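You operate a simulated robot arm through the tools that you are given. There is no shell and no other tool. Be economical: measure what you need, move in short steps, check, and stop when the job is done.

The job below is to be done with a simulated robot arm. You get a single attempt, and the scene is never put back.

JOB
Wind down and cap the peach lipstick, lid the powder jar and shut the refill palette.

Only the result counts: the job must be done as asked and must still hold three seconds after the hand-in. Knocking over, shifting, dropping, spilling or breaking anything else fails it. Lids that push on must go on centred and level and be pressed home; caps that screw on are set level and turned clockwise until they are tight.

ROBOT AND FRAMES
A 7-joint arm with a two-finger parallel gripper, fixed in place. Base frame: the origin is at the foot of the arm, x ahead of it, y to its left, z up; the work surface is at about z = 0. Lengths are in cm, angles in degrees, forces in N, time in s.
With the tool pointing down near the work surface it reaches from about 24 to 62 cm from the base axis. Its first joint turns from -66.0 to 66.0 degrees. Payload 2.6 kg.
Tool frame: the origin (TCP) lies between the finger pads and is the grasp point; the fingertips stand 3 cm ahead of it; z points along the fingers, y is the line along which they close. Largest opening 9.4 cm; finger width 2.8, thickness 1; the body of the gripper, 5 by 9.6 cm, starts 5.5 cm behind the TCP.
Orientation is told as [roll, pitch, yaw] about the base's x, y, z axes, in that order, counted from this pose: with the fingers straight down and closing along the base's y, the tool's x points along the base's -x, its y along +y and its z along -z.

CONTROLS
- The arm moves only by the tool jog_arm. Its argument "plan" is a list that holds one entry, the list of rows, each a list of 7 numbers: the turn, a rotation vector about the tool's x, y, z in degrees, then the shift along the tool's x, y, z in cm, then the closure, from 0 (fully open) to 1 (shut). In form: [[[wx, wy, wz, x, y, z, hand], ...]]. A call has 1 to 10 rows; each row shifts and turns the commanded pose from where the row before left it, along the tool's axes as they then stand. Each row takes 0.2 s and may step no farther than 5 cm and 8.6 degrees from the row before; otherwise, or with a gripper value out of range, the whole call is refused. Where a pose cannot be reached the arm comes as near as it can. A force on the tool above 40 N (or 10 N above the force at the start of the call, whichever is more), or a blocked arm, ends the call early, and 0.2 s more pass. Each finger travels about 7.2 cm/s and halts on what it meets, pressing with about 22 N; the grip force reading is that of the motor and also rises with nothing between the fingers. The clock runs only during rows and for 0.2 s after the last one: add rows that do not move to give the fingers time. The reply holds the time, the measured pose of the TCP, the force on the tool along the base axes, the opening and the grip force, in the units named above and with some noise, and new pictures: "pictures" is both (left out), scene, wrist or none.
- Cameras (640 x 400 px; columns grow to the right, rows downward): "scene" is fixed at [3.01, 43.44, 56.26]; the picture's right is [-0.72, -0.70, 0.00], its down [-0.32, 0.33, -0.89] and it looks along [0.62, -0.63, -0.46] (base axes); focal length 313 px, centre (320, 200). "wrist" rides on the gripper at [-3.7, 0, -5.8] in the tool frame; the picture's right is [0.00, -1.00, 0.00], its down [0.97, 0.00, -0.24] and it looks along [0.24, 0.00, 0.97] (tool axes); focal length 218 px, centre (320, 200). There is no depth. A picture from a camera that has moved, and an enlarged one, comes with that camera's place and axes in the base frame and with its lens. The place of the scene camera against the robot may be out by one fixed shift of up to 2.5 cm in any direction.
- inspect(camera, box): a new picture of the part [left, top, right, bottom] of that camera's present view, enlarged. The clock stands still meanwhile.
- sign_off(): hands the job in; it is judged then, once.

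Work in short steps. Places have to be worked out from the pictures, the camera data and where the tool is seen: move nearer, look again, correct. Check each grasp and each placing, and mend what went wrong. You have 120 turns and 150 pictures in all, those below and enlarged ones among them. Open the gripper and draw the arm clear of the work before you hand the job in, unless the task says otherwise; then end with one line.

The tools are called by a JSON object that holds its "method" and its "body". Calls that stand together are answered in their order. jog_arm: Moves the arm, as the interface text tells. Its arguments: {"type":"object","properties":{"plan":{"type":"array","items":{"type":"array","items":{"type":"array","items":{"type":"number"}}}},"pictures":{"type":"string","enum":["both","scene","wrist","none"]}},"required":["plan"]} The other tools are called the same way: inspect (camera, box) takes an enlarged picture of a part of a camera's view; sign_off () hands the job in.

At the start:

```text
time_s: 0.0
ee_pos: [35.46, -16.5, 36.73]
tool_rot: [0.0, 0.1, 0.0]
contact_force: [0.0, -0.7, 0.4]
opening: 9.4
grip_force: 0.0
```

scene: 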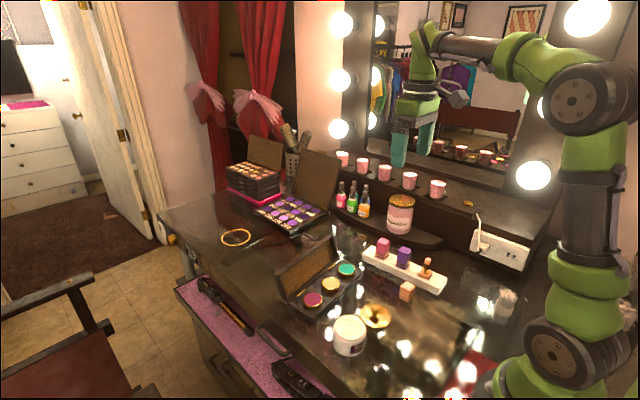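
wrist: 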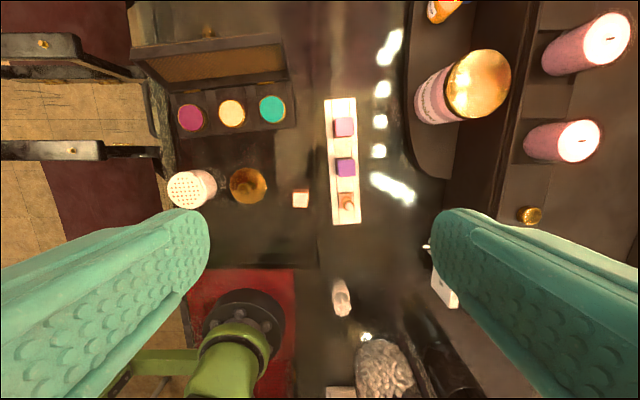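

I'll first look closely at the work area in both cameras.

{"method": "inspect", "body": {"camera": "wrist", "box": [130, 20, 400, 240]}}

{"method": "inspect", "body": {"camera": "scene", "box": [260, 220, 460, 360]}}

```text
1.82 times, centred on (265, 130) of wrist
camera zoom: at [39.23, -16.48, 42.4], right [0.0, -1.0, 0.0], down [-0.97, 0.0, 0.24], along [-0.24, 0.0, -0.97], focal length 397 px, centre (420, 327)
```

zoom: 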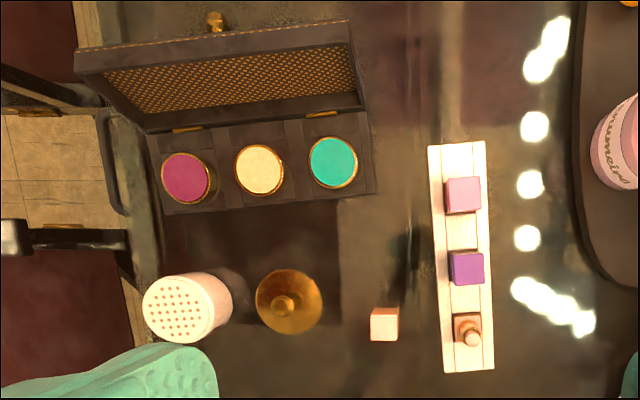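

```text
2.86 times, centred on (360, 290) of scene
camera zoom: at [3.01, 43.44, 56.26], right [-0.72, -0.7, 0.0], down [-0.32, 0.33, -0.89], along [0.62, -0.63, -0.46], focal length 894 px, centre (206, -57)
```

zoom: 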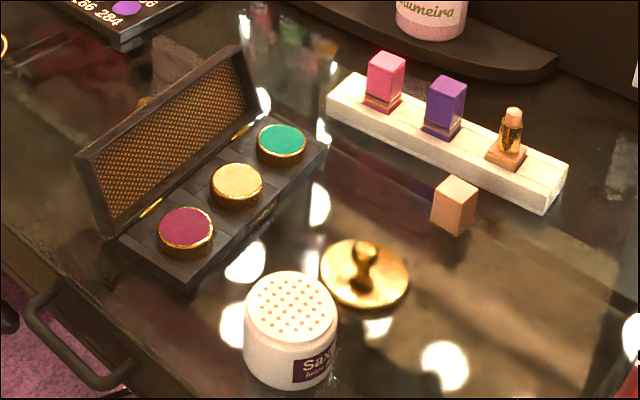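

Everything lies ahead of the arm: cap near (29,-13), lipstick near (29,-21), lid near (32,-3), jar near (32,7), palette near (45,0). I lower for a closer look at the lipstick and cap.

{"method": "jog_arm", "body": {"plan": [[[0, 0, 0, 1, 0, 4, 0], [0, 0, 0, 1, 0, 4, 0], [0, 0, 0, 1, 0, 4, 0], [0, 0, 0, 1, 0, 4, 0], [0, 0, 0, 0, 0, 0, 0]]], "pictures": "wrist"}}

```text
time_s: 1.2
ee_pos: [31.08, -16.52, 20.71]
tool_rot: [0.1, 0.0, -0.2]
contact_force: [-0.7, -0.5, -0.3]
opening: 9.41
grip_force: 0.1
camera wrist: at [34.93, -16.54, 26.46], right [0.0, -1.0, 0.0], down [-0.97, 0.0, 0.24], along [-0.24, 0.0, -0.97], focal length 218 px, centre (320, 200)
```

wrist: 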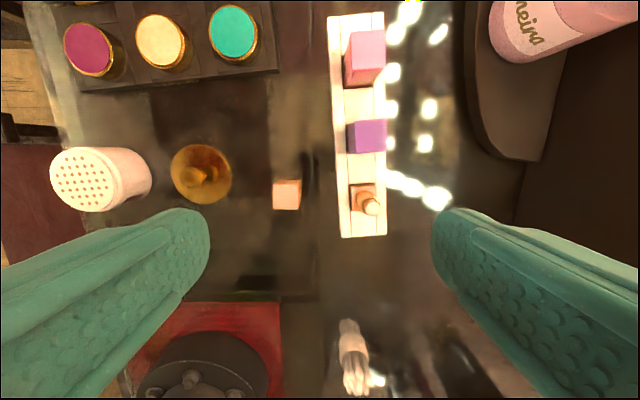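

I zoom in on the lipstick, cap, and lid.

{"method": "inspect", "body": {"camera": "wrist", "box": [260, 120, 420, 240]}}

{"method": "inspect", "body": {"camera": "scene", "box": [390, 230, 460, 305]}}

{"method": "inspect", "body": {"camera": "wrist", "box": [40, 0, 280, 220]}}

```text
3.33 times, centred on (340, 180) of wrist
camera zoom: at [34.93, -16.54, 26.46], right [0.0, -1.0, 0.0], down [-0.97, 0.0, 0.24], along [-0.24, 0.0, -0.97], focal length 728 px, centre (253, 267)
```

zoom: 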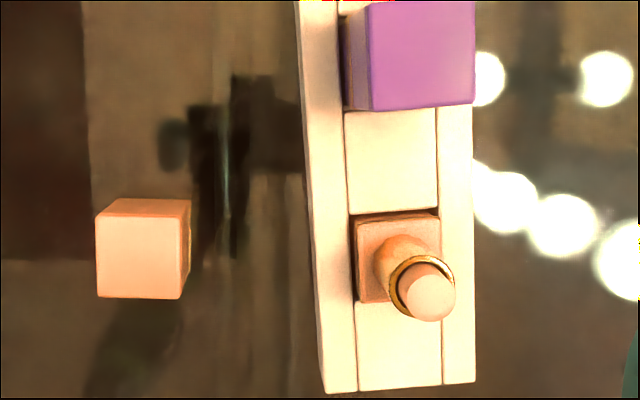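

```text
5.33 times, centred on (425, 268) of scene
camera zoom: at [3.01, 43.44, 56.26], right [-0.72, -0.7, 0.0], down [-0.32, 0.33, -0.89], along [0.62, -0.63, -0.46], focal length 1669 px, centre (-240, -160)
```

zoom: 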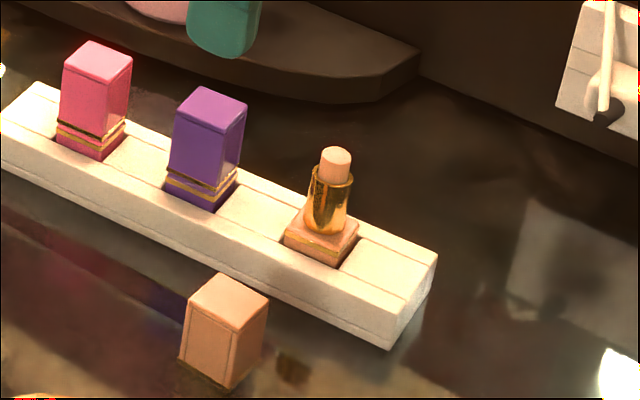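

```text
1.82 times, centred on (160, 110) of wrist
camera zoom: at [34.93, -16.54, 26.46], right [0.0, -1.0, 0.0], down [-0.97, 0.0, 0.24], along [-0.24, 0.0, -0.97], focal length 397 px, centre (611, 364)
```

zoom: 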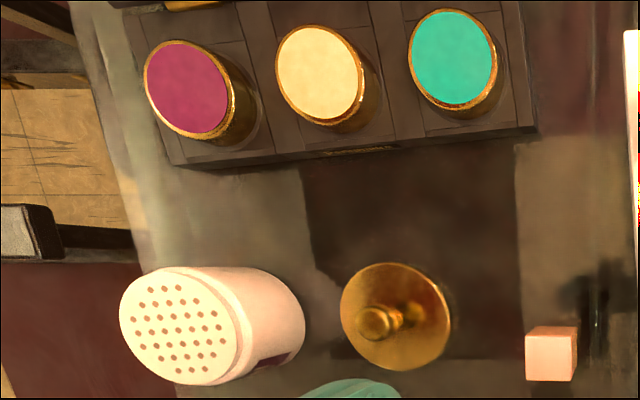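

I need to know whether the cap stands open-end-down, so I zoom tighter on it.

{"method": "inspect", "body": {"camera": "scene", "box": [405, 272, 429, 312]}}

{"method": "inspect", "body": {"camera": "wrist", "box": [268, 165, 316, 220]}}

```text
10.00 times, centred on (417, 292) of scene
camera zoom: at [3.01, 43.44, 56.26], right [-0.72, -0.7, 0.0], down [-0.32, 0.33, -0.89], along [0.62, -0.63, -0.46], focal length 3129 px, centre (-650, -720)
```

zoom: 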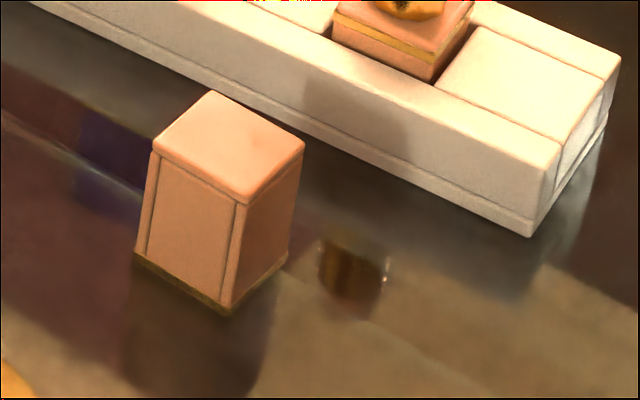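

```text
7.27 times, centred on (292, 192) of wrist
camera zoom: at [34.93, -16.54, 26.46], right [0.0, -1.0, 0.0], down [-0.97, 0.0, 0.24], along [-0.24, 0.0, -0.97], focal length 1587 px, centre (524, 254)
```

zoom: 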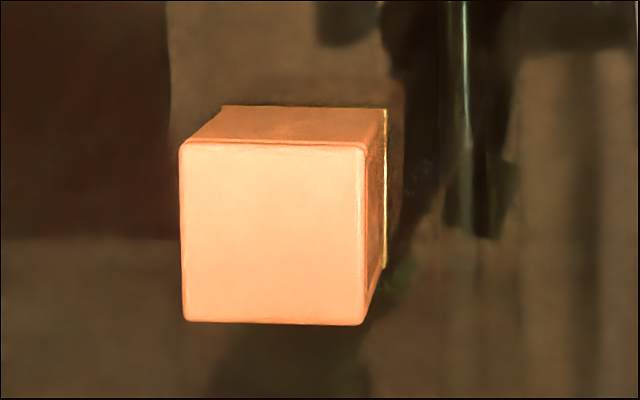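

The cap stands open end down at about (29.5,-12.8), 2.75 wide and 3.3 high. The lipstick tube is at about (29.25,-21.5), top near z=5.8. I move above the lipstick with the fingers partly closed.

{"method": "jog_arm", "body": {"plan": [[[0, 0, 0, 0.61, -1.66, 2.5, 0.3], [0, 0, 0, 0.61, -1.66, 2.5, 0.5], [0, 0, 0, 0.61, -1.66, 2.7, 0.55], [0, 0, 0, 0, 0, 0, 0.55], [0, 0, 0, 0, 0, 0, 0.55]]], "pictures": "both"}}

```text
time_s: 2.4
ee_pos: [29.45, -21.63, 12.79]
tool_rot: [0.0, 0.1, -0.1]
contact_force: [-0.3, 0.5, -0.3]
opening: 4.2
grip_force: 0.1
camera wrist: at [33.27, -21.57, 18.57], right [0.0, -1.0, 0.0], down [-0.97, 0.0, 0.24], along [-0.24, 0.0, -0.97], focal length 218 px, centre (320, 200)
```

scene: 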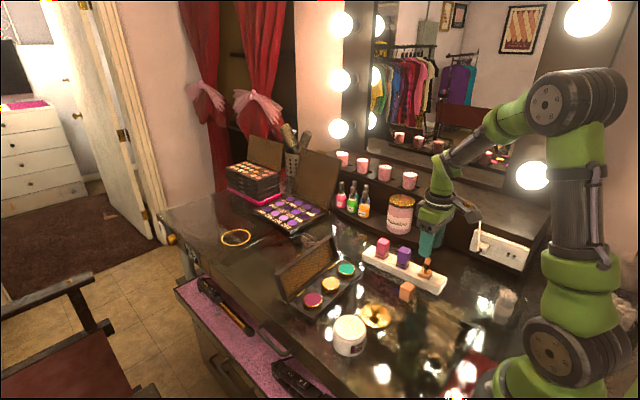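
wrist: 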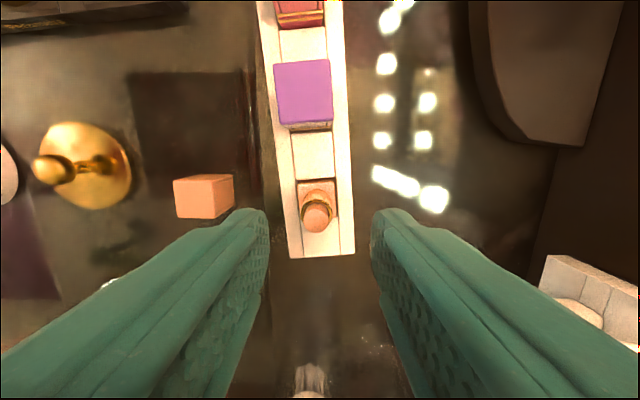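

{"method": "inspect", "body": {"camera": "wrist", "box": [280, 160, 360, 260]}}

{"method": "inspect", "body": {"camera": "scene", "box": [405, 245, 445, 280]}}

```text
4.00 times, centred on (320, 210) of wrist
camera zoom: at [33.27, -21.57, 18.57], right [0.0, -1.0, 0.0], down [-0.97, 0.0, 0.24], along [-0.24, 0.0, -0.97], focal length 873 px, centre (320, 160)
```

zoom: 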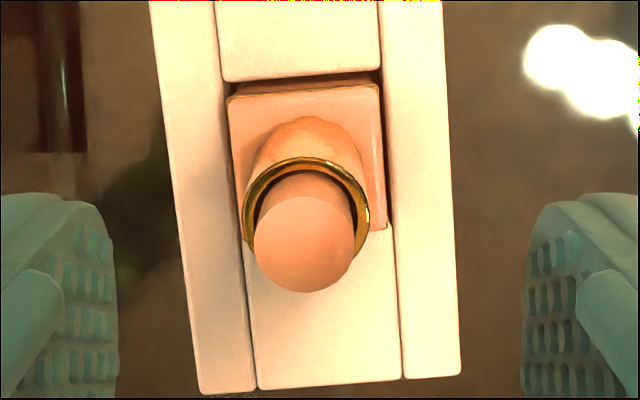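

```text
11.43 times, centred on (425, 262) of scene
camera zoom: at [3.01, 43.44, 56.26], right [-0.72, -0.7, 0.0], down [-0.32, 0.33, -0.89], along [0.62, -0.63, -0.46], focal length 3576 px, centre (-880, -514)
```

zoom: 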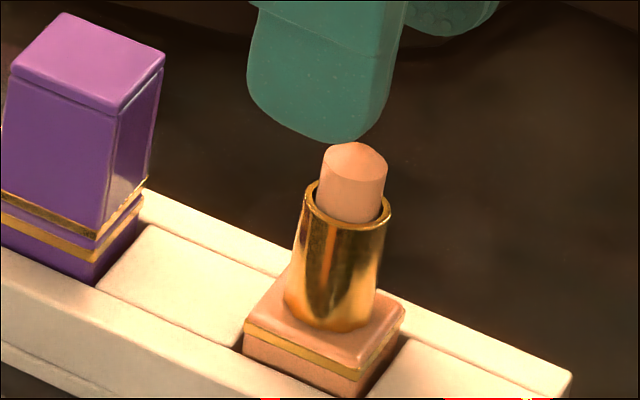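

The bullet protrudes about 1 cm; the base is centred at (29.2,-21.35), turned about 5° CCW. I lower the fingers around the gold tube and grip it.

{"method": "jog_arm", "body": {"plan": [[[0, 0, 0, 0.25, 0.28, 1.5, 0.55], [0, 0, 0, 0, 0, 2.5, 0.55], [0, 0, 0, 0, 0, 2.4, 0.55], [0, 0, 0, 0, 0, 0, 0.55], [0, 0, 0, 0, 0, 0, 0.75], [0, 0, 0, 0, 0, 0, 0.9], [0, 0, 0, 0, 0, 0, 0.9], [0, 0, 0, 0, 0, 0, 0.9]]], "pictures": "wrist"}}

{"method": "inspect", "body": {"camera": "scene", "box": [405, 245, 445, 280]}}

```text
time_s: 4.2
ee_pos: [29.32, -21.15, 6.52]
tool_rot: [-0.1, 0.0, -0.1]
contact_force: [0.8, -3.3, -0.6]
opening: 1.76
grip_force: 22.1
camera wrist: at [33.15, -21.17, 12.28], right [0.0, -1.0, 0.0], down [-0.97, 0.0, 0.24], along [-0.24, 0.0, -0.97], focal length 218 px, centre (320, 200)
```

wrist: 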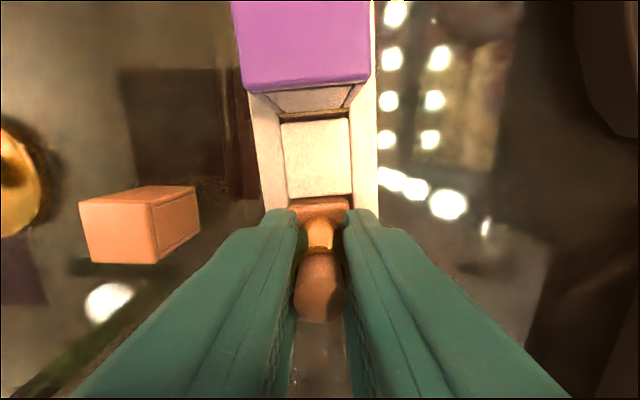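

```text
11.43 times, centred on (425, 262) of scene
camera zoom: at [3.01, 43.44, 56.26], right [-0.72, -0.7, 0.0], down [-0.32, 0.33, -0.89], along [0.62, -0.63, -0.46], focal length 3576 px, centre (-880, -514)
```

zoom: 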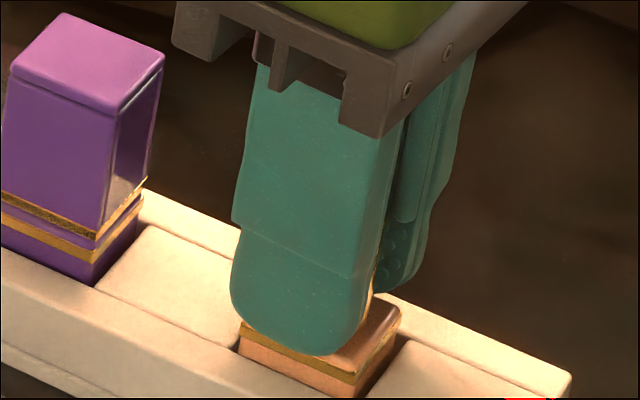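

Tube is gripped (1.76 cm). I centre slightly and turn 40° clockwise as a test.

{"method": "jog_arm", "body": {"plan": [[[0, 0, 0, 0.05, 0.15, 0, 0.9], [0, 0, 8, 0, 0, 0, 0.9], [0, 0, 8, 0, 0, 0, 0.9], [0, 0, 8, 0, 0, 0, 0.9], [0, 0, 8, 0, 0, 0, 0.9], [0, 0, 8, 0, 0, 0, 0.9], [0, 0, 0, 0, 0, 0, 0.9]]], "pictures": "wrist"}}

{"method": "inspect", "body": {"camera": "scene", "box": [405, 245, 445, 280]}}

```text
time_s: 5.8
ee_pos: [29.35, -21.0, 6.57]
tool_rot: [0.0, 0.0, -40.2]
contact_force: [0.6, -0.4, -1.0]
opening: 1.75
grip_force: 21.5
camera wrist: at [32.25, -23.37, 12.29], right [-0.64, -0.76, 0.0], down [-0.74, 0.63, 0.24], along [-0.18, 0.16, -0.97], focal length 218 px, centre (320, 200)
```

wrist: 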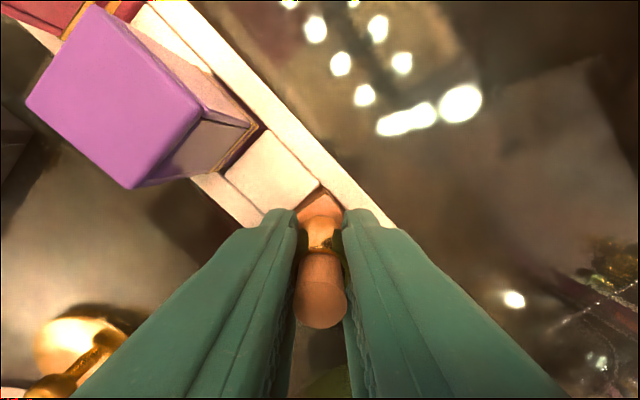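

```text
11.43 times, centred on (425, 262) of scene
camera zoom: at [3.01, 43.44, 56.26], right [-0.72, -0.7, 0.0], down [-0.32, 0.33, -0.89], along [0.62, -0.63, -0.46], focal length 3576 px, centre (-880, -514)
```

zoom: 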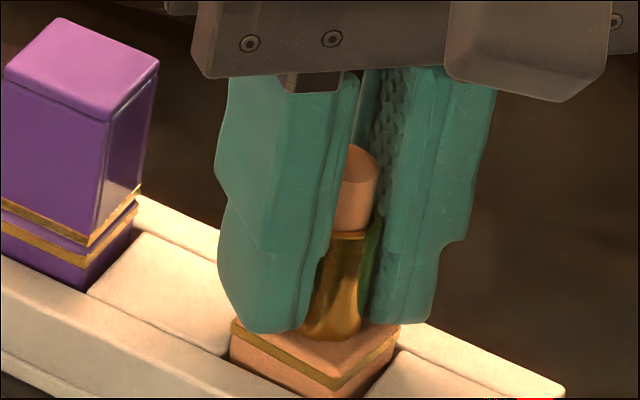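

The bullet rose, so clockwise raises it. I turn counter-clockwise instead; the rail was nudged about 1 mm by my shift, so I'll avoid lateral loads.

{"method": "jog_arm", "body": {"plan": [[[0, 0, -8.5, 0, 0, 0, 0.9], [0, 0, -8.5, 0, 0, 0, 0.9], [0, 0, -8.5, 0, 0, 0, 0.9], [0, 0, -8.5, 0, 0, 0, 0.9], [0, 0, -8.5, 0, 0, 0, 0.9], [0, 0, -8.5, 0, 0, 0, 0.9], [0, 0, -8.5, 0, 0, 0, 0.9], [0, 0, -8.5, 0, 0, 0, 0.9], [0, 0, -8.5, 0, 0, 0, 0.9], [0, 0, -8.5, 0, 0, 0, 0.9]]], "pictures": "wrist"}}

{"method": "inspect", "body": {"camera": "scene", "box": [405, 245, 445, 280]}}

```text
time_s: 8.0
ee_pos: [29.25, -21.03, 6.52]
tool_rot: [0.1, 0.0, 45.2]
contact_force: [-0.1, 2.2, 3.8]
opening: 1.73
grip_force: 22.5
camera wrist: at [32.02, -18.38, 12.27], right [0.71, -0.7, 0.0], down [-0.68, -0.69, 0.24], along [-0.17, -0.17, -0.97], focal length 218 px, centre (320, 200)
```

wrist: 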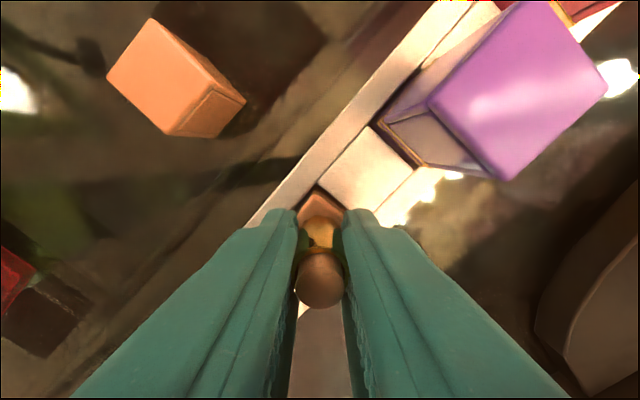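

```text
11.43 times, centred on (425, 262) of scene
camera zoom: at [3.01, 43.44, 56.26], right [-0.72, -0.7, 0.0], down [-0.32, 0.33, -0.89], along [0.62, -0.63, -0.46], focal length 3576 px, centre (-880, -514)
```

zoom: 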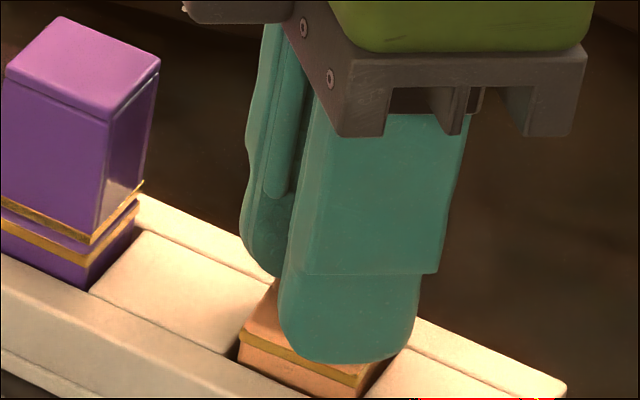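

The bullet is going down. I continue counter-clockwise.

{"method": "jog_arm", "body": {"plan": [[[0, 0, -8.5, 0, 0, 0, 0.9], [0, 0, -8.5, 0, 0, 0, 0.9], [0, 0, -8.5, 0, 0, 0, 0.9], [0, 0, -8.5, 0, 0, 0, 0.9], [0, 0, -8.5, 0, 0, 0, 0.9], [0, 0, -8.5, 0, 0, 0, 0.9], [0, 0, -8.5, 0, 0, 0, 0.9], [0, 0, 0, 0, 0, 0, 0.9]]], "pictures": "wrist"}}

```text
time_s: 9.8
ee_pos: [29.24, -21.1, 6.51]
tool_rot: [0.1, 0.0, 104.7]
contact_force: [-1.2, 0.6, -0.5]
opening: 1.75
grip_force: 22.2
camera wrist: at [28.47, -17.47, 12.31], right [0.97, 0.25, 0.0], down [0.24, -0.94, 0.24], along [0.06, -0.23, -0.97], focal length 218 px, centre (320, 200)
```

wrist: 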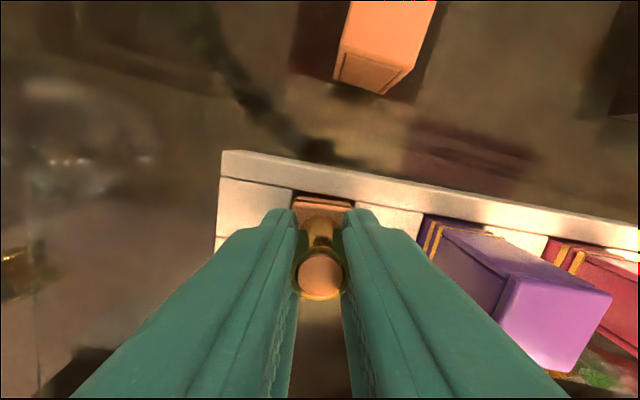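

The bullet is almost flush with the tube. I continue while the joint permits.

{"method": "jog_arm", "body": {"plan": [[[0, 0, -8.5, 0, 0, 0, 0.9], [0, 0, -8.5, 0, 0, 0, 0.9], [0, 0, -8.5, 0, 0, 0, 0.9], [0, 0, -8.5, 0, 0, 0, 0.9], [0, 0, -8.5, 0, 0, 0, 0.9], [0, 0, 0, 0, 0, 0, 0.9]]], "pictures": "wrist"}}

{"method": "inspect", "body": {"camera": "wrist", "box": [280, 200, 360, 310]}}

```text
time_s: 11.0
ee_pos: [29.4, -21.01, 6.4]
tool_rot: [0.7, 0.0, 145.0]
contact_force: [-4.8, 1.2, 12.1]
opening: 1.77
grip_force: 21.8
out of reach, approached as far as the arm can: row 5
stopped in row 6: the force on the tool passed its limit (the readings are from after the stop); the commanded pose is now the measured one
camera wrist: at [26.5, -18.84, 12.17], right [0.57, 0.82, -0.01], down [0.8, -0.55, 0.24], along [0.19, -0.15, -0.97], focal length 218 px, centre (320, 200)
```

wrist: 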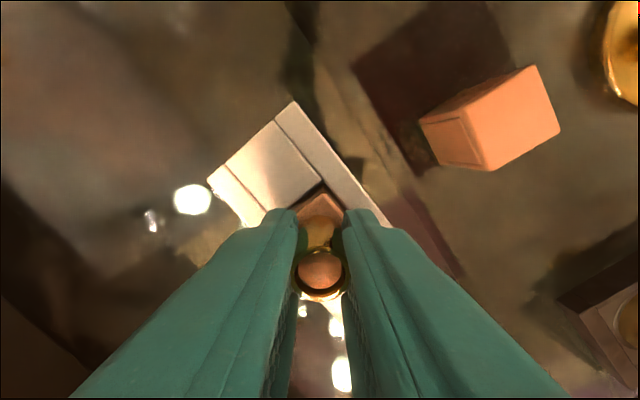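

```text
3.64 times, centred on (320, 255) of wrist
camera zoom: at [26.5, -18.84, 12.17], right [0.57, 0.82, -0.01], down [0.8, -0.55, 0.24], along [0.19, -0.15, -0.97], focal length 794 px, centre (320, 0)
```

zoom: 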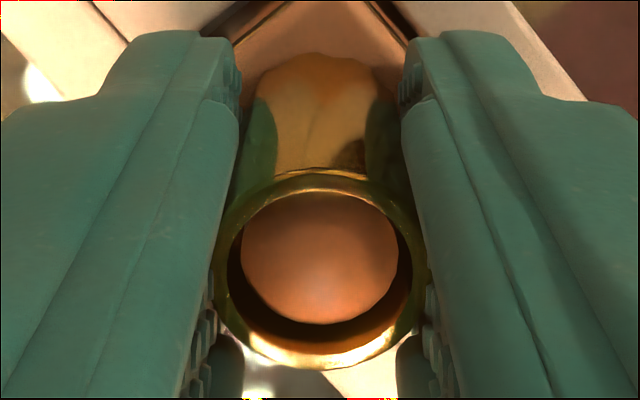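

The bullet is now below the rim, but the arm's turn limit was reached. I open, raise a little, and turn back to regrip for a final turn to the stop.

{"method": "jog_arm", "body": {"plan": [[[0, 0, 0, 0, 0, 0, 0.62], [0, 0, 0, 0, 0, 0, 0.62], [0, 0, 0, 0, 0, -3.5, 0.62], [0, 0, 8.5, 0, 0, 0, 0.62], [0, 0, 8.5, 0, 0, 0, 0.62], [0, 0, 8.5, 0, 0, 0, 0.62], [0, 0, 8.5, 0, 0, 0, 0.62], [0, 0, 8.5, 0, 0, 0, 0.62], [0, 0, 8.5, 0, 0, 0, 0.62], [0, 0, 8.5, 0, 0, 0, 0.62]]], "pictures": "none"}}

{"method": "jog_arm", "body": {"plan": [[[0, 0, 8.5, 0, 0, 0, 0.62], [0, 0, 8.5, 0, 0, 0, 0.62], [0, 0, 8.5, 0, 0, 0, 0.62], [0, 0, 8.5, 0, 0, 0, 0.62], [0, 0, 8.5, 0, 0, 0, 0.62], [0, 0, 8.5, 0, 0, 0, 0.62], [0, 0, 8.5, 0, 0, 0, 0.62], [0, 0, 8.5, 0, 0, 0, 0.62], [0, 0, 8.5, 0, 0, 0, 0.62], [0, 0, 0, 0, 0, 0, 0.62]]], "pictures": "both"}}

{"method": "inspect", "body": {"camera": "scene", "box": [405, 245, 445, 280]}}

{"method": "inspect", "body": {"camera": "wrist", "box": [270, 150, 370, 290]}}

```text
time_s: 13.2
ee_pos: [30.49, -19.73, 8.48]
tool_rot: [0.3, 0.5, 85.3]
contact_force: [-0.6, 0.8, 0.5]
opening: 3.56
grip_force: 0.4
out of reach, approached as far as the arm can: row 3
```

```text
time_s: 15.4
ee_pos: [30.5, -19.86, 8.52]
tool_rot: [-0.5, 0.4, 9.0]
contact_force: [-0.5, -0.1, 0.1]
opening: 3.63
grip_force: 0.4
camera wrist: at [34.26, -19.18, 14.33], right [0.16, -0.99, 0.01], down [-0.96, -0.15, 0.25], along [-0.24, -0.05, -0.97], focal length 218 px, centre (320, 200)
```

scene: 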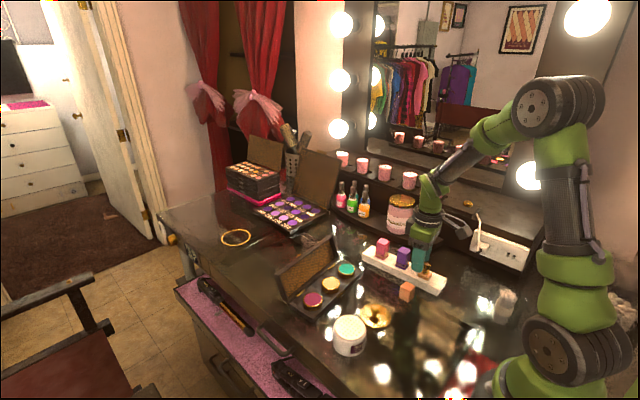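
wrist: 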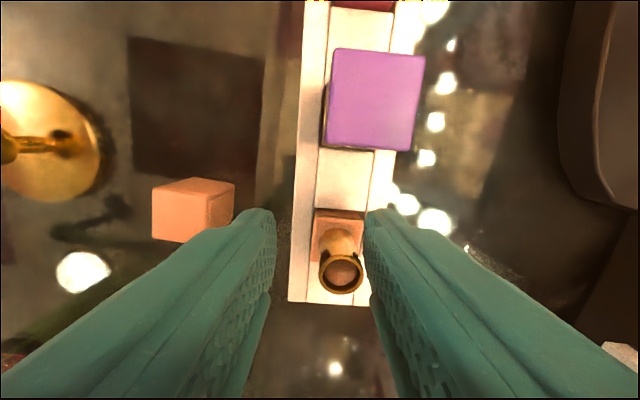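

```text
11.43 times, centred on (425, 262) of scene
camera zoom: at [3.01, 43.44, 56.26], right [-0.72, -0.7, 0.0], down [-0.32, 0.33, -0.89], along [0.62, -0.63, -0.46], focal length 3576 px, centre (-880, -514)
```

zoom: 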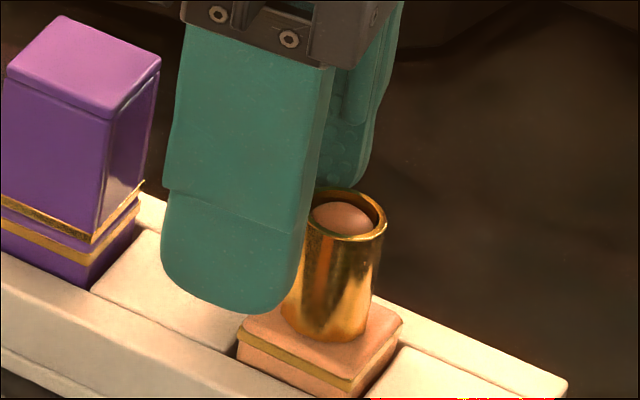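

```text
2.86 times, centred on (320, 220) of wrist
camera zoom: at [34.26, -19.18, 14.33], right [0.16, -0.99, 0.01], down [-0.96, -0.15, 0.25], along [-0.24, -0.05, -0.97], focal length 624 px, centre (320, 143)
```

zoom: 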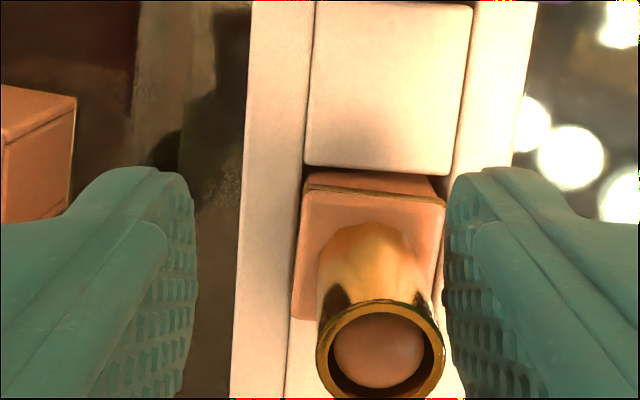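

The bullet is recessed just below the rim. I re-centre over the tube, turn to yaw -40, and prepare a second grip to wind it to the stop.

{"method": "jog_arm", "body": {"plan": [[[-0.5, -0.4, 0, 0, 0, -2, 0.62], [0, 0, 0, 0.7, -0.5, 0, 0.62], [0, 0, 0, 0.67, -0.5, 0, 0.62], [0, 0, 8.2, 0, 0, 0, 0.62], [0, 0, 8.2, 0, 0, 0, 0.62], [0, 0, 8.2, 0, 0, 0, 0.62], [0, 0, 8.2, 0, 0, 0, 0.62], [0, 0, 8.2, 0, 0, 0, 0.62], [0, 0, 8.2, 0, 0, 0, 0.62], [0, 0, 0, 0, 0, 0, 0.62]]], "pictures": "wrist"}}

```text
time_s: 17.6
ee_pos: [29.38, -21.0, 10.48]
tool_rot: [0.0, 0.0, -40.3]
contact_force: [-0.8, -1.0, 0.1]
opening: 3.58
grip_force: 0.0
camera wrist: at [32.27, -23.34, 16.37], right [-0.65, -0.76, 0.0], down [-0.74, 0.63, 0.24], along [-0.18, 0.16, -0.97], focal length 218 px, centre (320, 200)
```

wrist: 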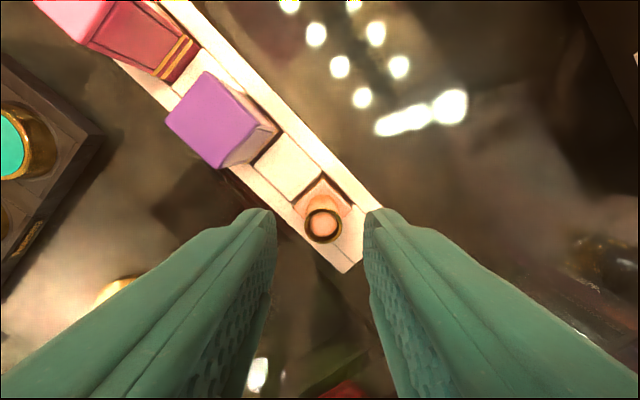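

The tube is nearly centred between the fingers. I descend, grip, and turn CCW.

{"method": "jog_arm", "body": {"plan": [[[0, 0, 0, 0.15, -0.08, 2, 0.62], [0, 0, 0, 0, 0, 2, 0.62], [0, 0, 0, 0, 0, 0, 0.75], [0, 0, 0, 0, 0, 0, 0.9], [0, 0, 0, 0, 0, 0, 0.9], [0, 0, -8.5, 0, 0, 0, 0.9], [0, 0, -8.5, 0, 0, 0, 0.9], [0, 0, -8.5, 0, 0, 0, 0.9], [0, 0, -8.5, 0, 0, 0, 0.9], [0, 0, -8.5, 0, 0, 0, 0.9]]], "pictures": "wrist"}}

{"method": "inspect", "body": {"camera": "wrist", "box": [280, 200, 360, 310]}}

```text
time_s: 19.8
ee_pos: [29.17, -21.0, 6.47]
tool_rot: [0.0, 0.0, 2.4]
contact_force: [-2.5, -3.3, 2.7]
opening: 1.74
grip_force: 22.2
camera wrist: at [32.92, -20.81, 12.31], right [0.04, -1.0, 0.0], down [-0.97, -0.04, 0.24], along [-0.24, -0.01, -0.97], focal length 218 px, centre (320, 200)
```

wrist: 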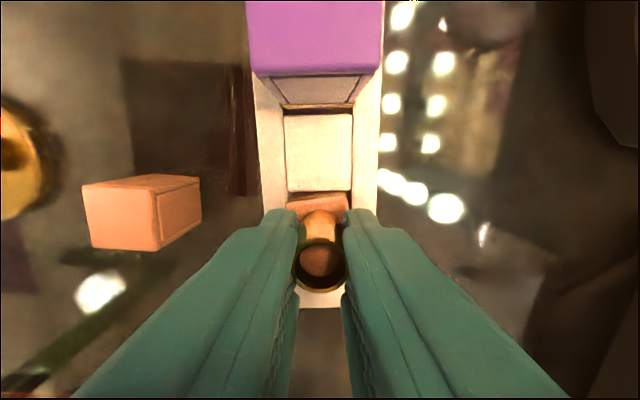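

```text
3.64 times, centred on (320, 255) of wrist
camera zoom: at [32.92, -20.81, 12.31], right [0.04, -1.0, 0.0], down [-0.97, -0.04, 0.24], along [-0.24, -0.01, -0.97], focal length 794 px, centre (320, 0)
```

zoom: 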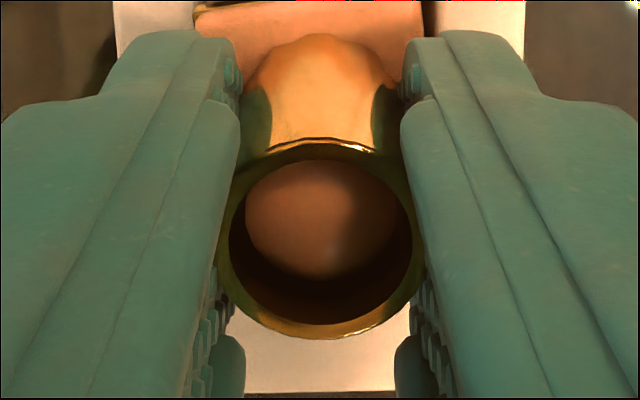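

It still sinks. I continue.

{"method": "jog_arm", "body": {"plan": [[[0, 0, -8.5, 0, 0, 0, 0.9], [0, 0, -8.5, 0, 0, 0, 0.9], [0, 0, -8.5, 0, 0, 0, 0.9], [0, 0, -8.5, 0, 0, 0, 0.9], [0, 0, -8.5, 0, 0, 0, 0.9], [0, 0, 0, 0, 0, 0, 0.9]]], "pictures": "wrist"}}

{"method": "inspect", "body": {"camera": "wrist", "box": [280, 200, 360, 310]}}

```text
time_s: 21.2
ee_pos: [29.01, -20.89, 6.52]
tool_rot: [0.0, 0.0, 45.0]
contact_force: [0.8, -1.6, 0.3]
opening: 1.71
grip_force: 22.7
camera wrist: at [31.82, -18.34, 12.39], right [0.71, -0.71, 0.0], down [-0.69, -0.69, 0.24], along [-0.17, -0.17, -0.97], focal length 218 px, centre (320, 200)
```

wrist: 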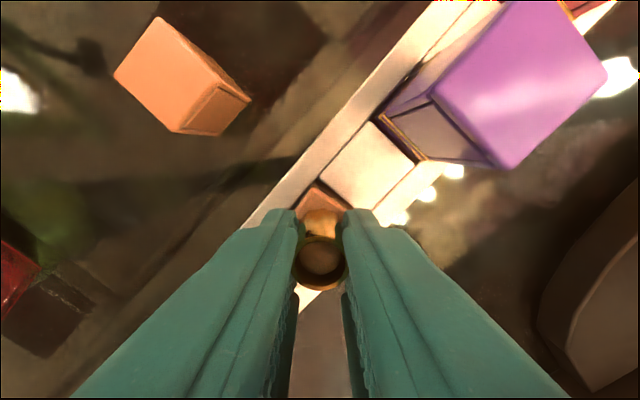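

```text
3.64 times, centred on (320, 255) of wrist
camera zoom: at [31.82, -18.34, 12.39], right [0.71, -0.71, 0.0], down [-0.69, -0.69, 0.24], along [-0.17, -0.17, -0.97], focal length 794 px, centre (320, 0)
```

zoom: 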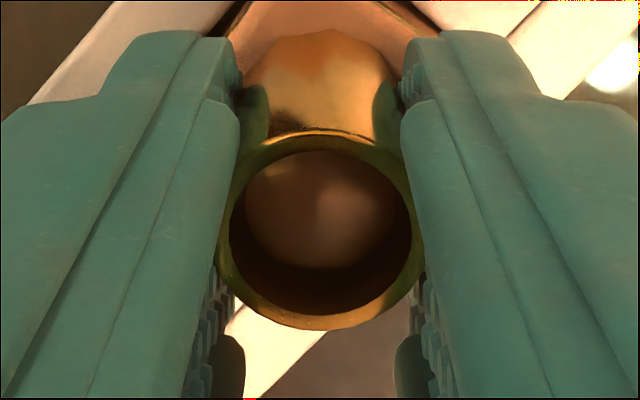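

The bullet barely moved this time, so it is near the stop; one more 34° to confirm.

{"method": "jog_arm", "body": {"plan": [[[0, 0, -8.5, 0, 0, 0, 0.9], [0, 0, -8.5, 0, 0, 0, 0.9], [0, 0, -8.5, 0, 0, 0, 0.9], [0, 0, -8.5, 0, 0, 0, 0.9], [0, 0, 0, 0, 0, 0, 0.9]]], "pictures": "wrist"}}

{"method": "inspect", "body": {"camera": "wrist", "box": [280, 200, 360, 310]}}

```text
time_s: 22.4
ee_pos: [29.19, -20.99, 6.62]
tool_rot: [-0.1, 0.1, 78.9]
contact_force: [1.5, 0.0, 0.8]
opening: 1.73
grip_force: 22.1
camera wrist: at [29.95, -17.33, 12.37], right [0.98, -0.19, 0.0], down [-0.18, -0.95, 0.24], along [-0.05, -0.24, -0.97], focal length 218 px, centre (320, 200)
```

wrist: 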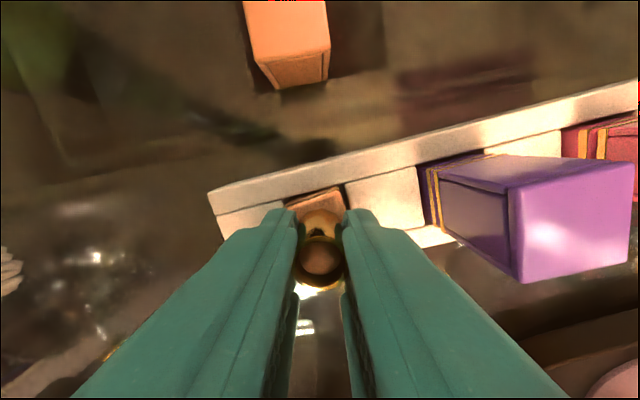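

```text
3.64 times, centred on (320, 255) of wrist
camera zoom: at [29.95, -17.33, 12.37], right [0.98, -0.19, 0.0], down [-0.18, -0.95, 0.24], along [-0.05, -0.24, -0.97], focal length 794 px, centre (320, 0)
```

zoom: 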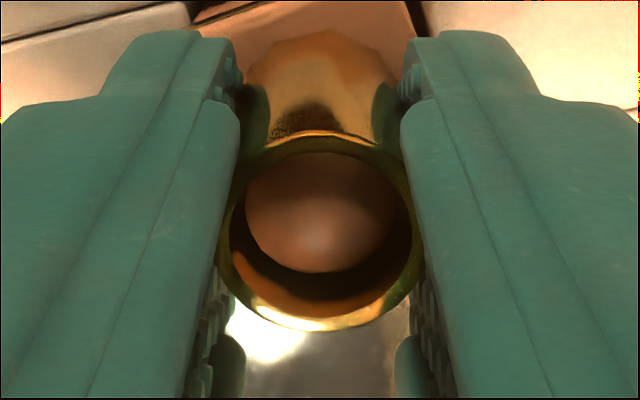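

The bullet is at its stop. I release, lift straight up, and turn back to yaw 0.

{"method": "jog_arm", "body": {"plan": [[[0, 0, 0, 0, 0, 0, 0.62], [0, 0, 0, 0, 0, 0, 0.62], [0, 0, 0, 0, 0, -4, 0.62], [0, 0, 0, 0, 0, -2, 0.62], [0, 0, 8.5, 0, 0, 0, 0.62], [0, 0, 8.5, 0, 0, 0, 0.62], [0, 0, 8.5, 0, 0, 0, 0.62], [0, 0, 8.5, 0, 0, 0, 0.62], [0, 0, 8.5, 0, 0, 0, 0.62], [0, 0, 8.5, 0, 0, 0, 0.62]]], "pictures": "none"}}

{"method": "jog_arm", "body": {"plan": [[[0, 0, 8.5, 0, 0, 0, 0.62], [0, 0, 8.5, 0, 0, 0, 0.5], [0, 0, 8.5, 0, 0, 0, 0.45], [0, 0, 2.4, 0, 0, 0, 0.45], [0, 0, 0, 0, 0, 0, 0.45]]], "pictures": "both"}}

{"method": "inspect", "body": {"camera": "scene", "box": [355, 225, 455, 300]}}

{"method": "inspect", "body": {"camera": "wrist", "box": [170, 130, 370, 270]}}

```text
time_s: 24.6
ee_pos: [29.23, -20.93, 12.63]
tool_rot: [0.0, 0.0, 27.7]
contact_force: [0.2, 0.6, -0.6]
opening: 3.56
grip_force: 0.0
```

```text
time_s: 25.8
ee_pos: [29.24, -21.02, 12.56]
tool_rot: [-0.1, 0.0, -0.1]
contact_force: [-0.2, -0.1, 0.1]
opening: 5.18
grip_force: 0.1
camera wrist: at [32.99, -21.02, 18.34], right [0.0, -1.0, 0.0], down [-0.97, 0.0, 0.24], along [-0.24, 0.0, -0.97], focal length 218 px, centre (320, 200)
```

scene: 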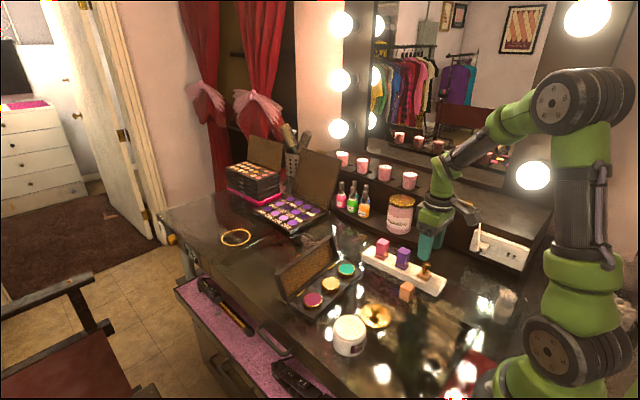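
wrist: 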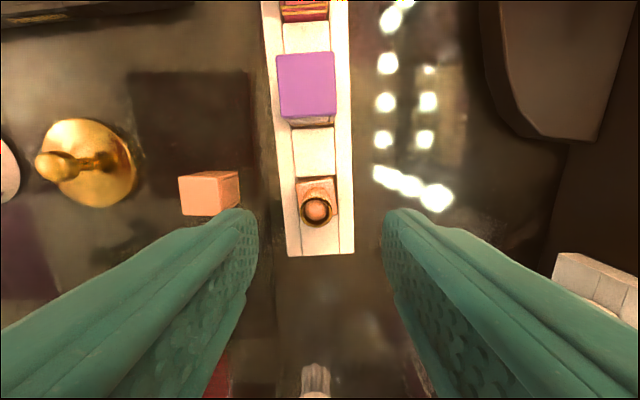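

```text
5.33 times, centred on (405, 262) of scene
camera zoom: at [3.01, 43.44, 56.26], right [-0.72, -0.7, 0.0], down [-0.32, 0.33, -0.89], along [0.62, -0.63, -0.46], focal length 1669 px, centre (-133, -133)
```

zoom: 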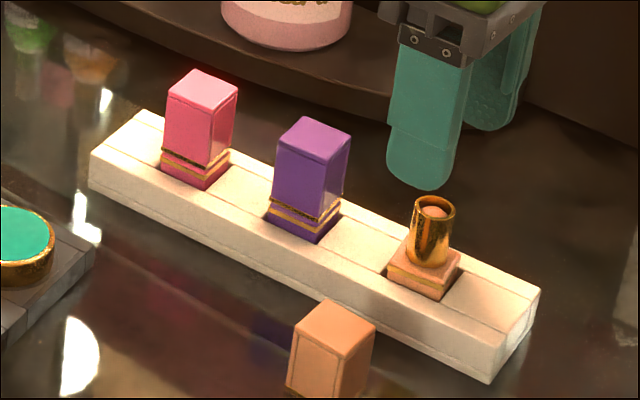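

```text
2.86 times, centred on (270, 200) of wrist
camera zoom: at [32.99, -21.02, 18.34], right [0.0, -1.0, 0.0], down [-0.97, 0.0, 0.24], along [-0.24, 0.0, -0.97], focal length 624 px, centre (463, 200)
```

zoom: 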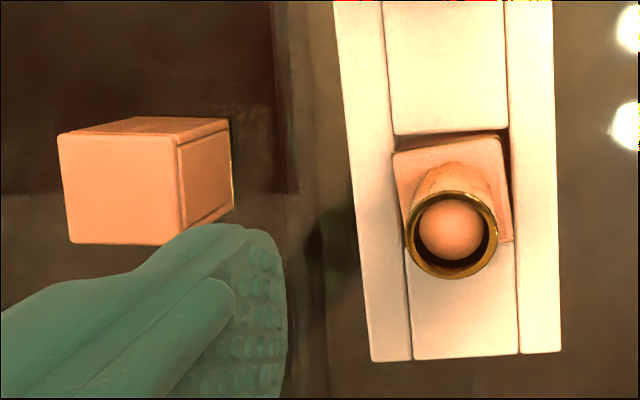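

Lipstick is fully wound down; its base sits turned about +8° in the slot, centred near (29.2,-20.9). Now I move above the cap.

{"method": "jog_arm", "body": {"plan": [[[0, 0, 0, -0.13, 4.13, 0, 0.45], [0, 0, 0, -0.13, 4.13, 0, 0.45], [0, 0, 0, 0, 0, 1.5, 0.45], [0, 0, 0, 0, 0, 0, 0.45]]], "pictures": "wrist"}}

{"method": "inspect", "body": {"camera": "wrist", "box": [250, 130, 390, 260]}}

```text
time_s: 26.8
ee_pos: [29.46, -12.62, 10.97]
tool_rot: [0.0, 0.0, -0.1]
contact_force: [0.1, -0.5, 0.2]
opening: 5.17
grip_force: 0.1
camera wrist: at [33.23, -12.65, 16.81], right [0.0, -1.0, 0.0], down [-0.97, 0.0, 0.24], along [-0.24, 0.0, -0.97], focal length 218 px, centre (320, 200)
```

wrist: 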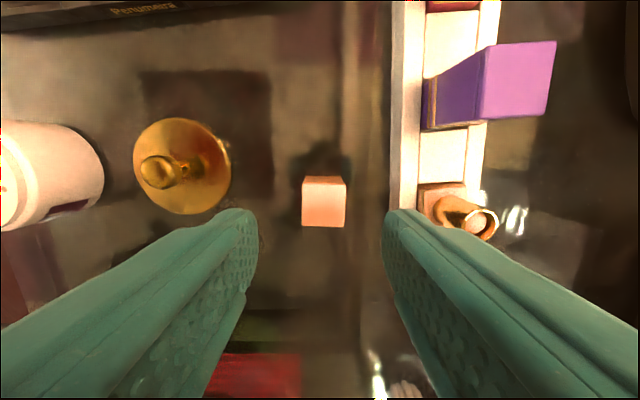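

```text
3.08 times, centred on (320, 195) of wrist
camera zoom: at [33.23, -12.65, 16.81], right [0.0, -1.0, 0.0], down [-0.97, 0.0, 0.24], along [-0.24, 0.0, -0.97], focal length 672 px, centre (320, 215)
```

zoom: 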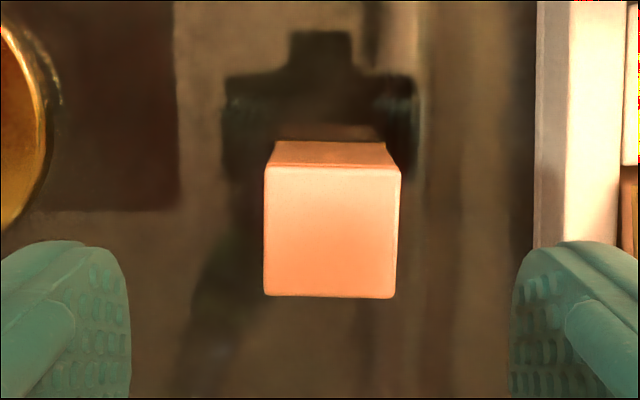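

The cap's top centre is at (29.5,-12.87). I descend around it and grip.

{"method": "jog_arm", "body": {"plan": [[[0, 0, 0, -0.05, -0.22, 3, 0.45], [0, 0, 0, 0, 0, 2.5, 0.45], [0, 0, 0, 0, 0, 1.5, 0.45], [0, 0, 0, 0, 0, 0, 0.6], [0, 0, 0, 0, 0, 0, 0.75], [0, 0, 0, 0, 0, 0, 0.78], [0, 0, 0, 0, 0, 0, 0.78]]], "pictures": "wrist"}}

```text
time_s: 28.4
ee_pos: [29.41, -12.83, 4.05]
tool_rot: [-0.1, 0.0, 0.1]
contact_force: [-0.5, -0.8, 0.4]
opening: 3.02
grip_force: 21.7
camera wrist: at [33.31, -12.88, 9.83], right [0.0, -1.0, 0.0], down [-0.97, 0.0, 0.24], along [-0.24, 0.0, -0.97], focal length 218 px, centre (320, 200)
```

wrist: 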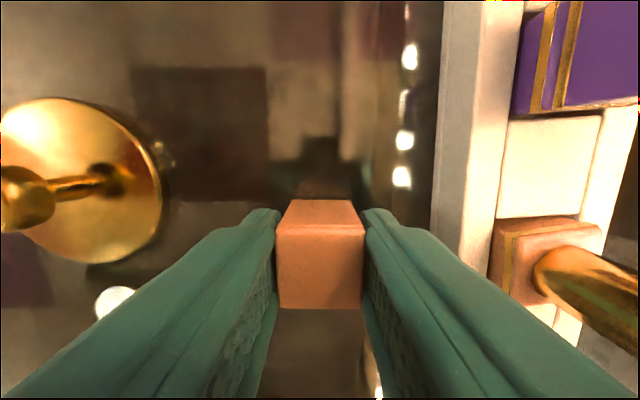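

Cap gripped. I lift it 8 cm and carry it over the lipstick, with yaw turned +6°.

{"method": "jog_arm", "body": {"plan": [[[0, 0, 0, 0, 0, -4, 0.78], [0, 0, 0, 0, 0, -4, 0.78], [0, 0, 0, 0.1, -2.7, 0, 0.78], [0, 0, 0, 0.1, -2.7, 0, 0.78], [0, 0, 0, 0, -2.7, 0, 0.78], [0, 0, -6, 0, 0, 0, 0.78], [0, 0, 0, 0, 0, 0, 0.78]]], "pictures": "wrist"}}

{"method": "inspect", "body": {"camera": "scene", "box": [395, 230, 455, 285]}}

{"method": "inspect", "body": {"camera": "wrist", "box": [250, 130, 390, 260]}}

```text
time_s: 30.0
ee_pos: [29.24, -20.89, 12.17]
tool_rot: [-0.2, 0.0, 6.0]
contact_force: [-0.1, -0.1, 1.2]
opening: 3.0
grip_force: 21.6
camera wrist: at [33.01, -20.61, 17.92], right [0.1, -0.99, 0.0], down [-0.97, -0.1, 0.24], along [-0.24, -0.03, -0.97], focal length 218 px, centre (320, 200)
```

wrist: 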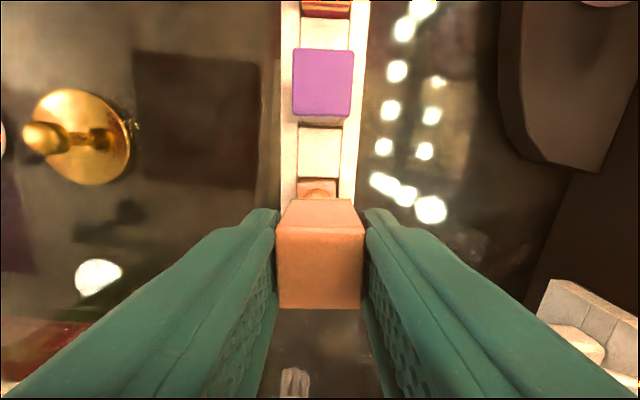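

```text
7.27 times, centred on (425, 258) of scene
camera zoom: at [3.01, 43.44, 56.26], right [-0.72, -0.7, 0.0], down [-0.32, 0.33, -0.89], along [0.62, -0.63, -0.46], focal length 2276 px, centre (-444, -218)
```

zoom: 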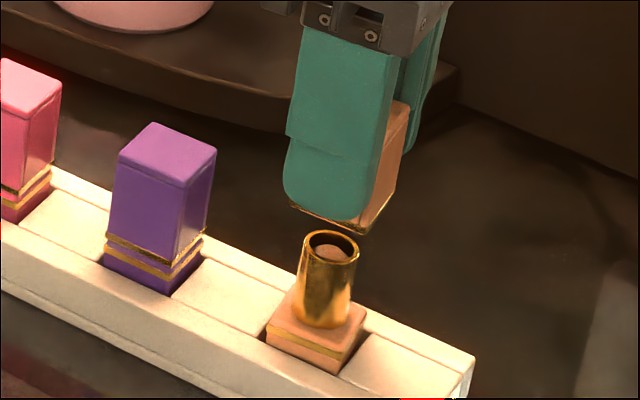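

```text
3.08 times, centred on (320, 195) of wrist
camera zoom: at [33.01, -20.61, 17.92], right [0.1, -0.99, 0.0], down [-0.97, -0.1, 0.24], along [-0.24, -0.03, -0.97], focal length 672 px, centre (320, 215)
```

zoom: 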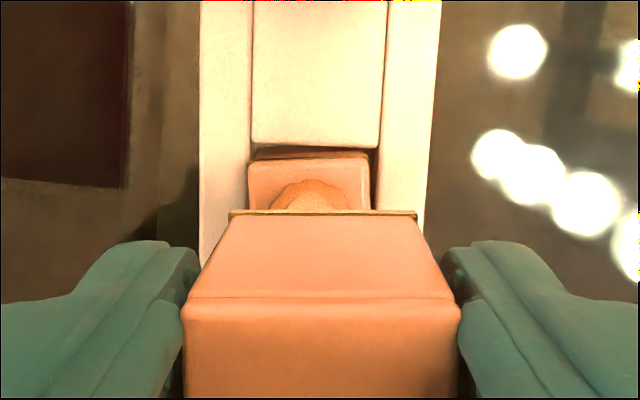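

Cap bottom is about 2 cm above the tube; the base looks ~2° more turned and ~0.2 cm toward +y. I correct and lower by 1.4 cm to look again.

{"method": "jog_arm", "body": {"plan": [[[0, 0, -2, 0, 0.22, 0, 0.78], [0, 0, 0, 0, 0, 1.4, 0.78], [0, 0, 0, 0, 0, 0, 0.78]]], "pictures": "wrist"}}

{"method": "inspect", "body": {"camera": "scene", "box": [405, 240, 445, 280]}}

{"method": "inspect", "body": {"camera": "wrist", "box": [270, 150, 370, 240]}}

```text
time_s: 30.8
ee_pos: [29.24, -20.84, 10.66]
tool_rot: [0.0, 0.1, 8.1]
contact_force: [0.5, -0.2, 0.2]
opening: 3.01
grip_force: 22.5
camera wrist: at [33.01, -20.35, 16.46], right [0.14, -0.99, 0.0], down [-0.96, -0.13, 0.24], along [-0.24, -0.03, -0.97], focal length 218 px, centre (320, 200)
```

wrist: 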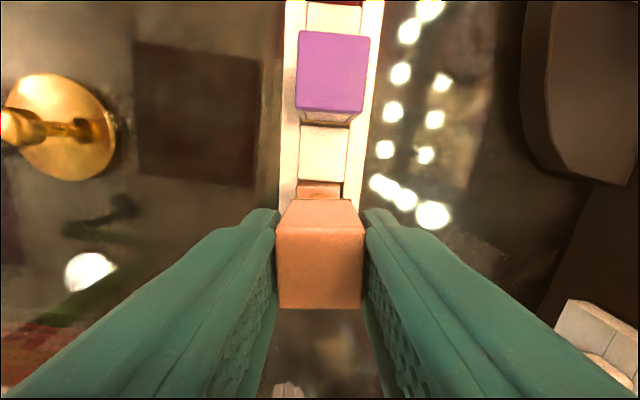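

```text
10.00 times, centred on (425, 260) of scene
camera zoom: at [3.01, 43.44, 56.26], right [-0.72, -0.7, 0.0], down [-0.32, 0.33, -0.89], along [0.62, -0.63, -0.46], focal length 3129 px, centre (-730, -400)
```

zoom: 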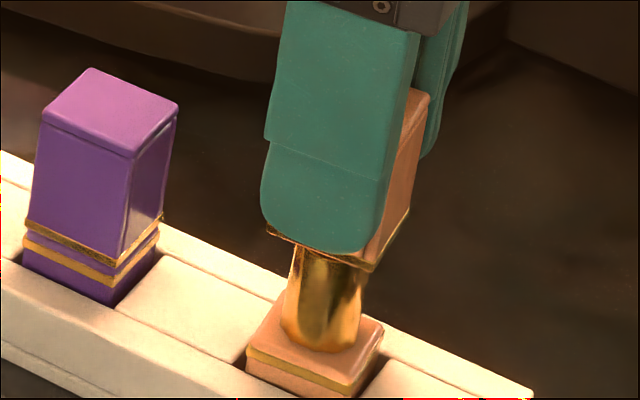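

```text
4.44 times, centred on (320, 195) of wrist
camera zoom: at [33.01, -20.35, 16.46], right [0.14, -0.99, 0.0], down [-0.96, -0.13, 0.24], along [-0.24, -0.03, -0.97], focal length 970 px, centre (320, 222)
```

zoom: 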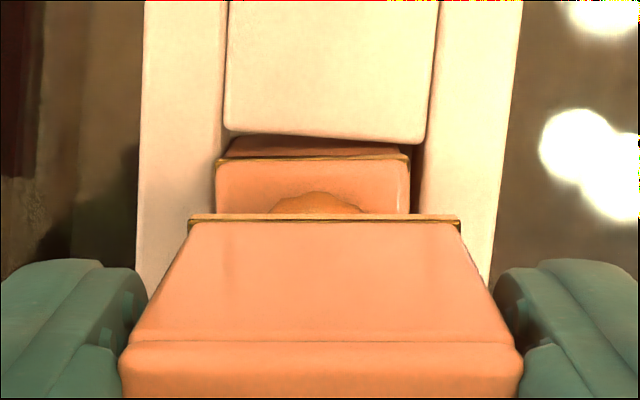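

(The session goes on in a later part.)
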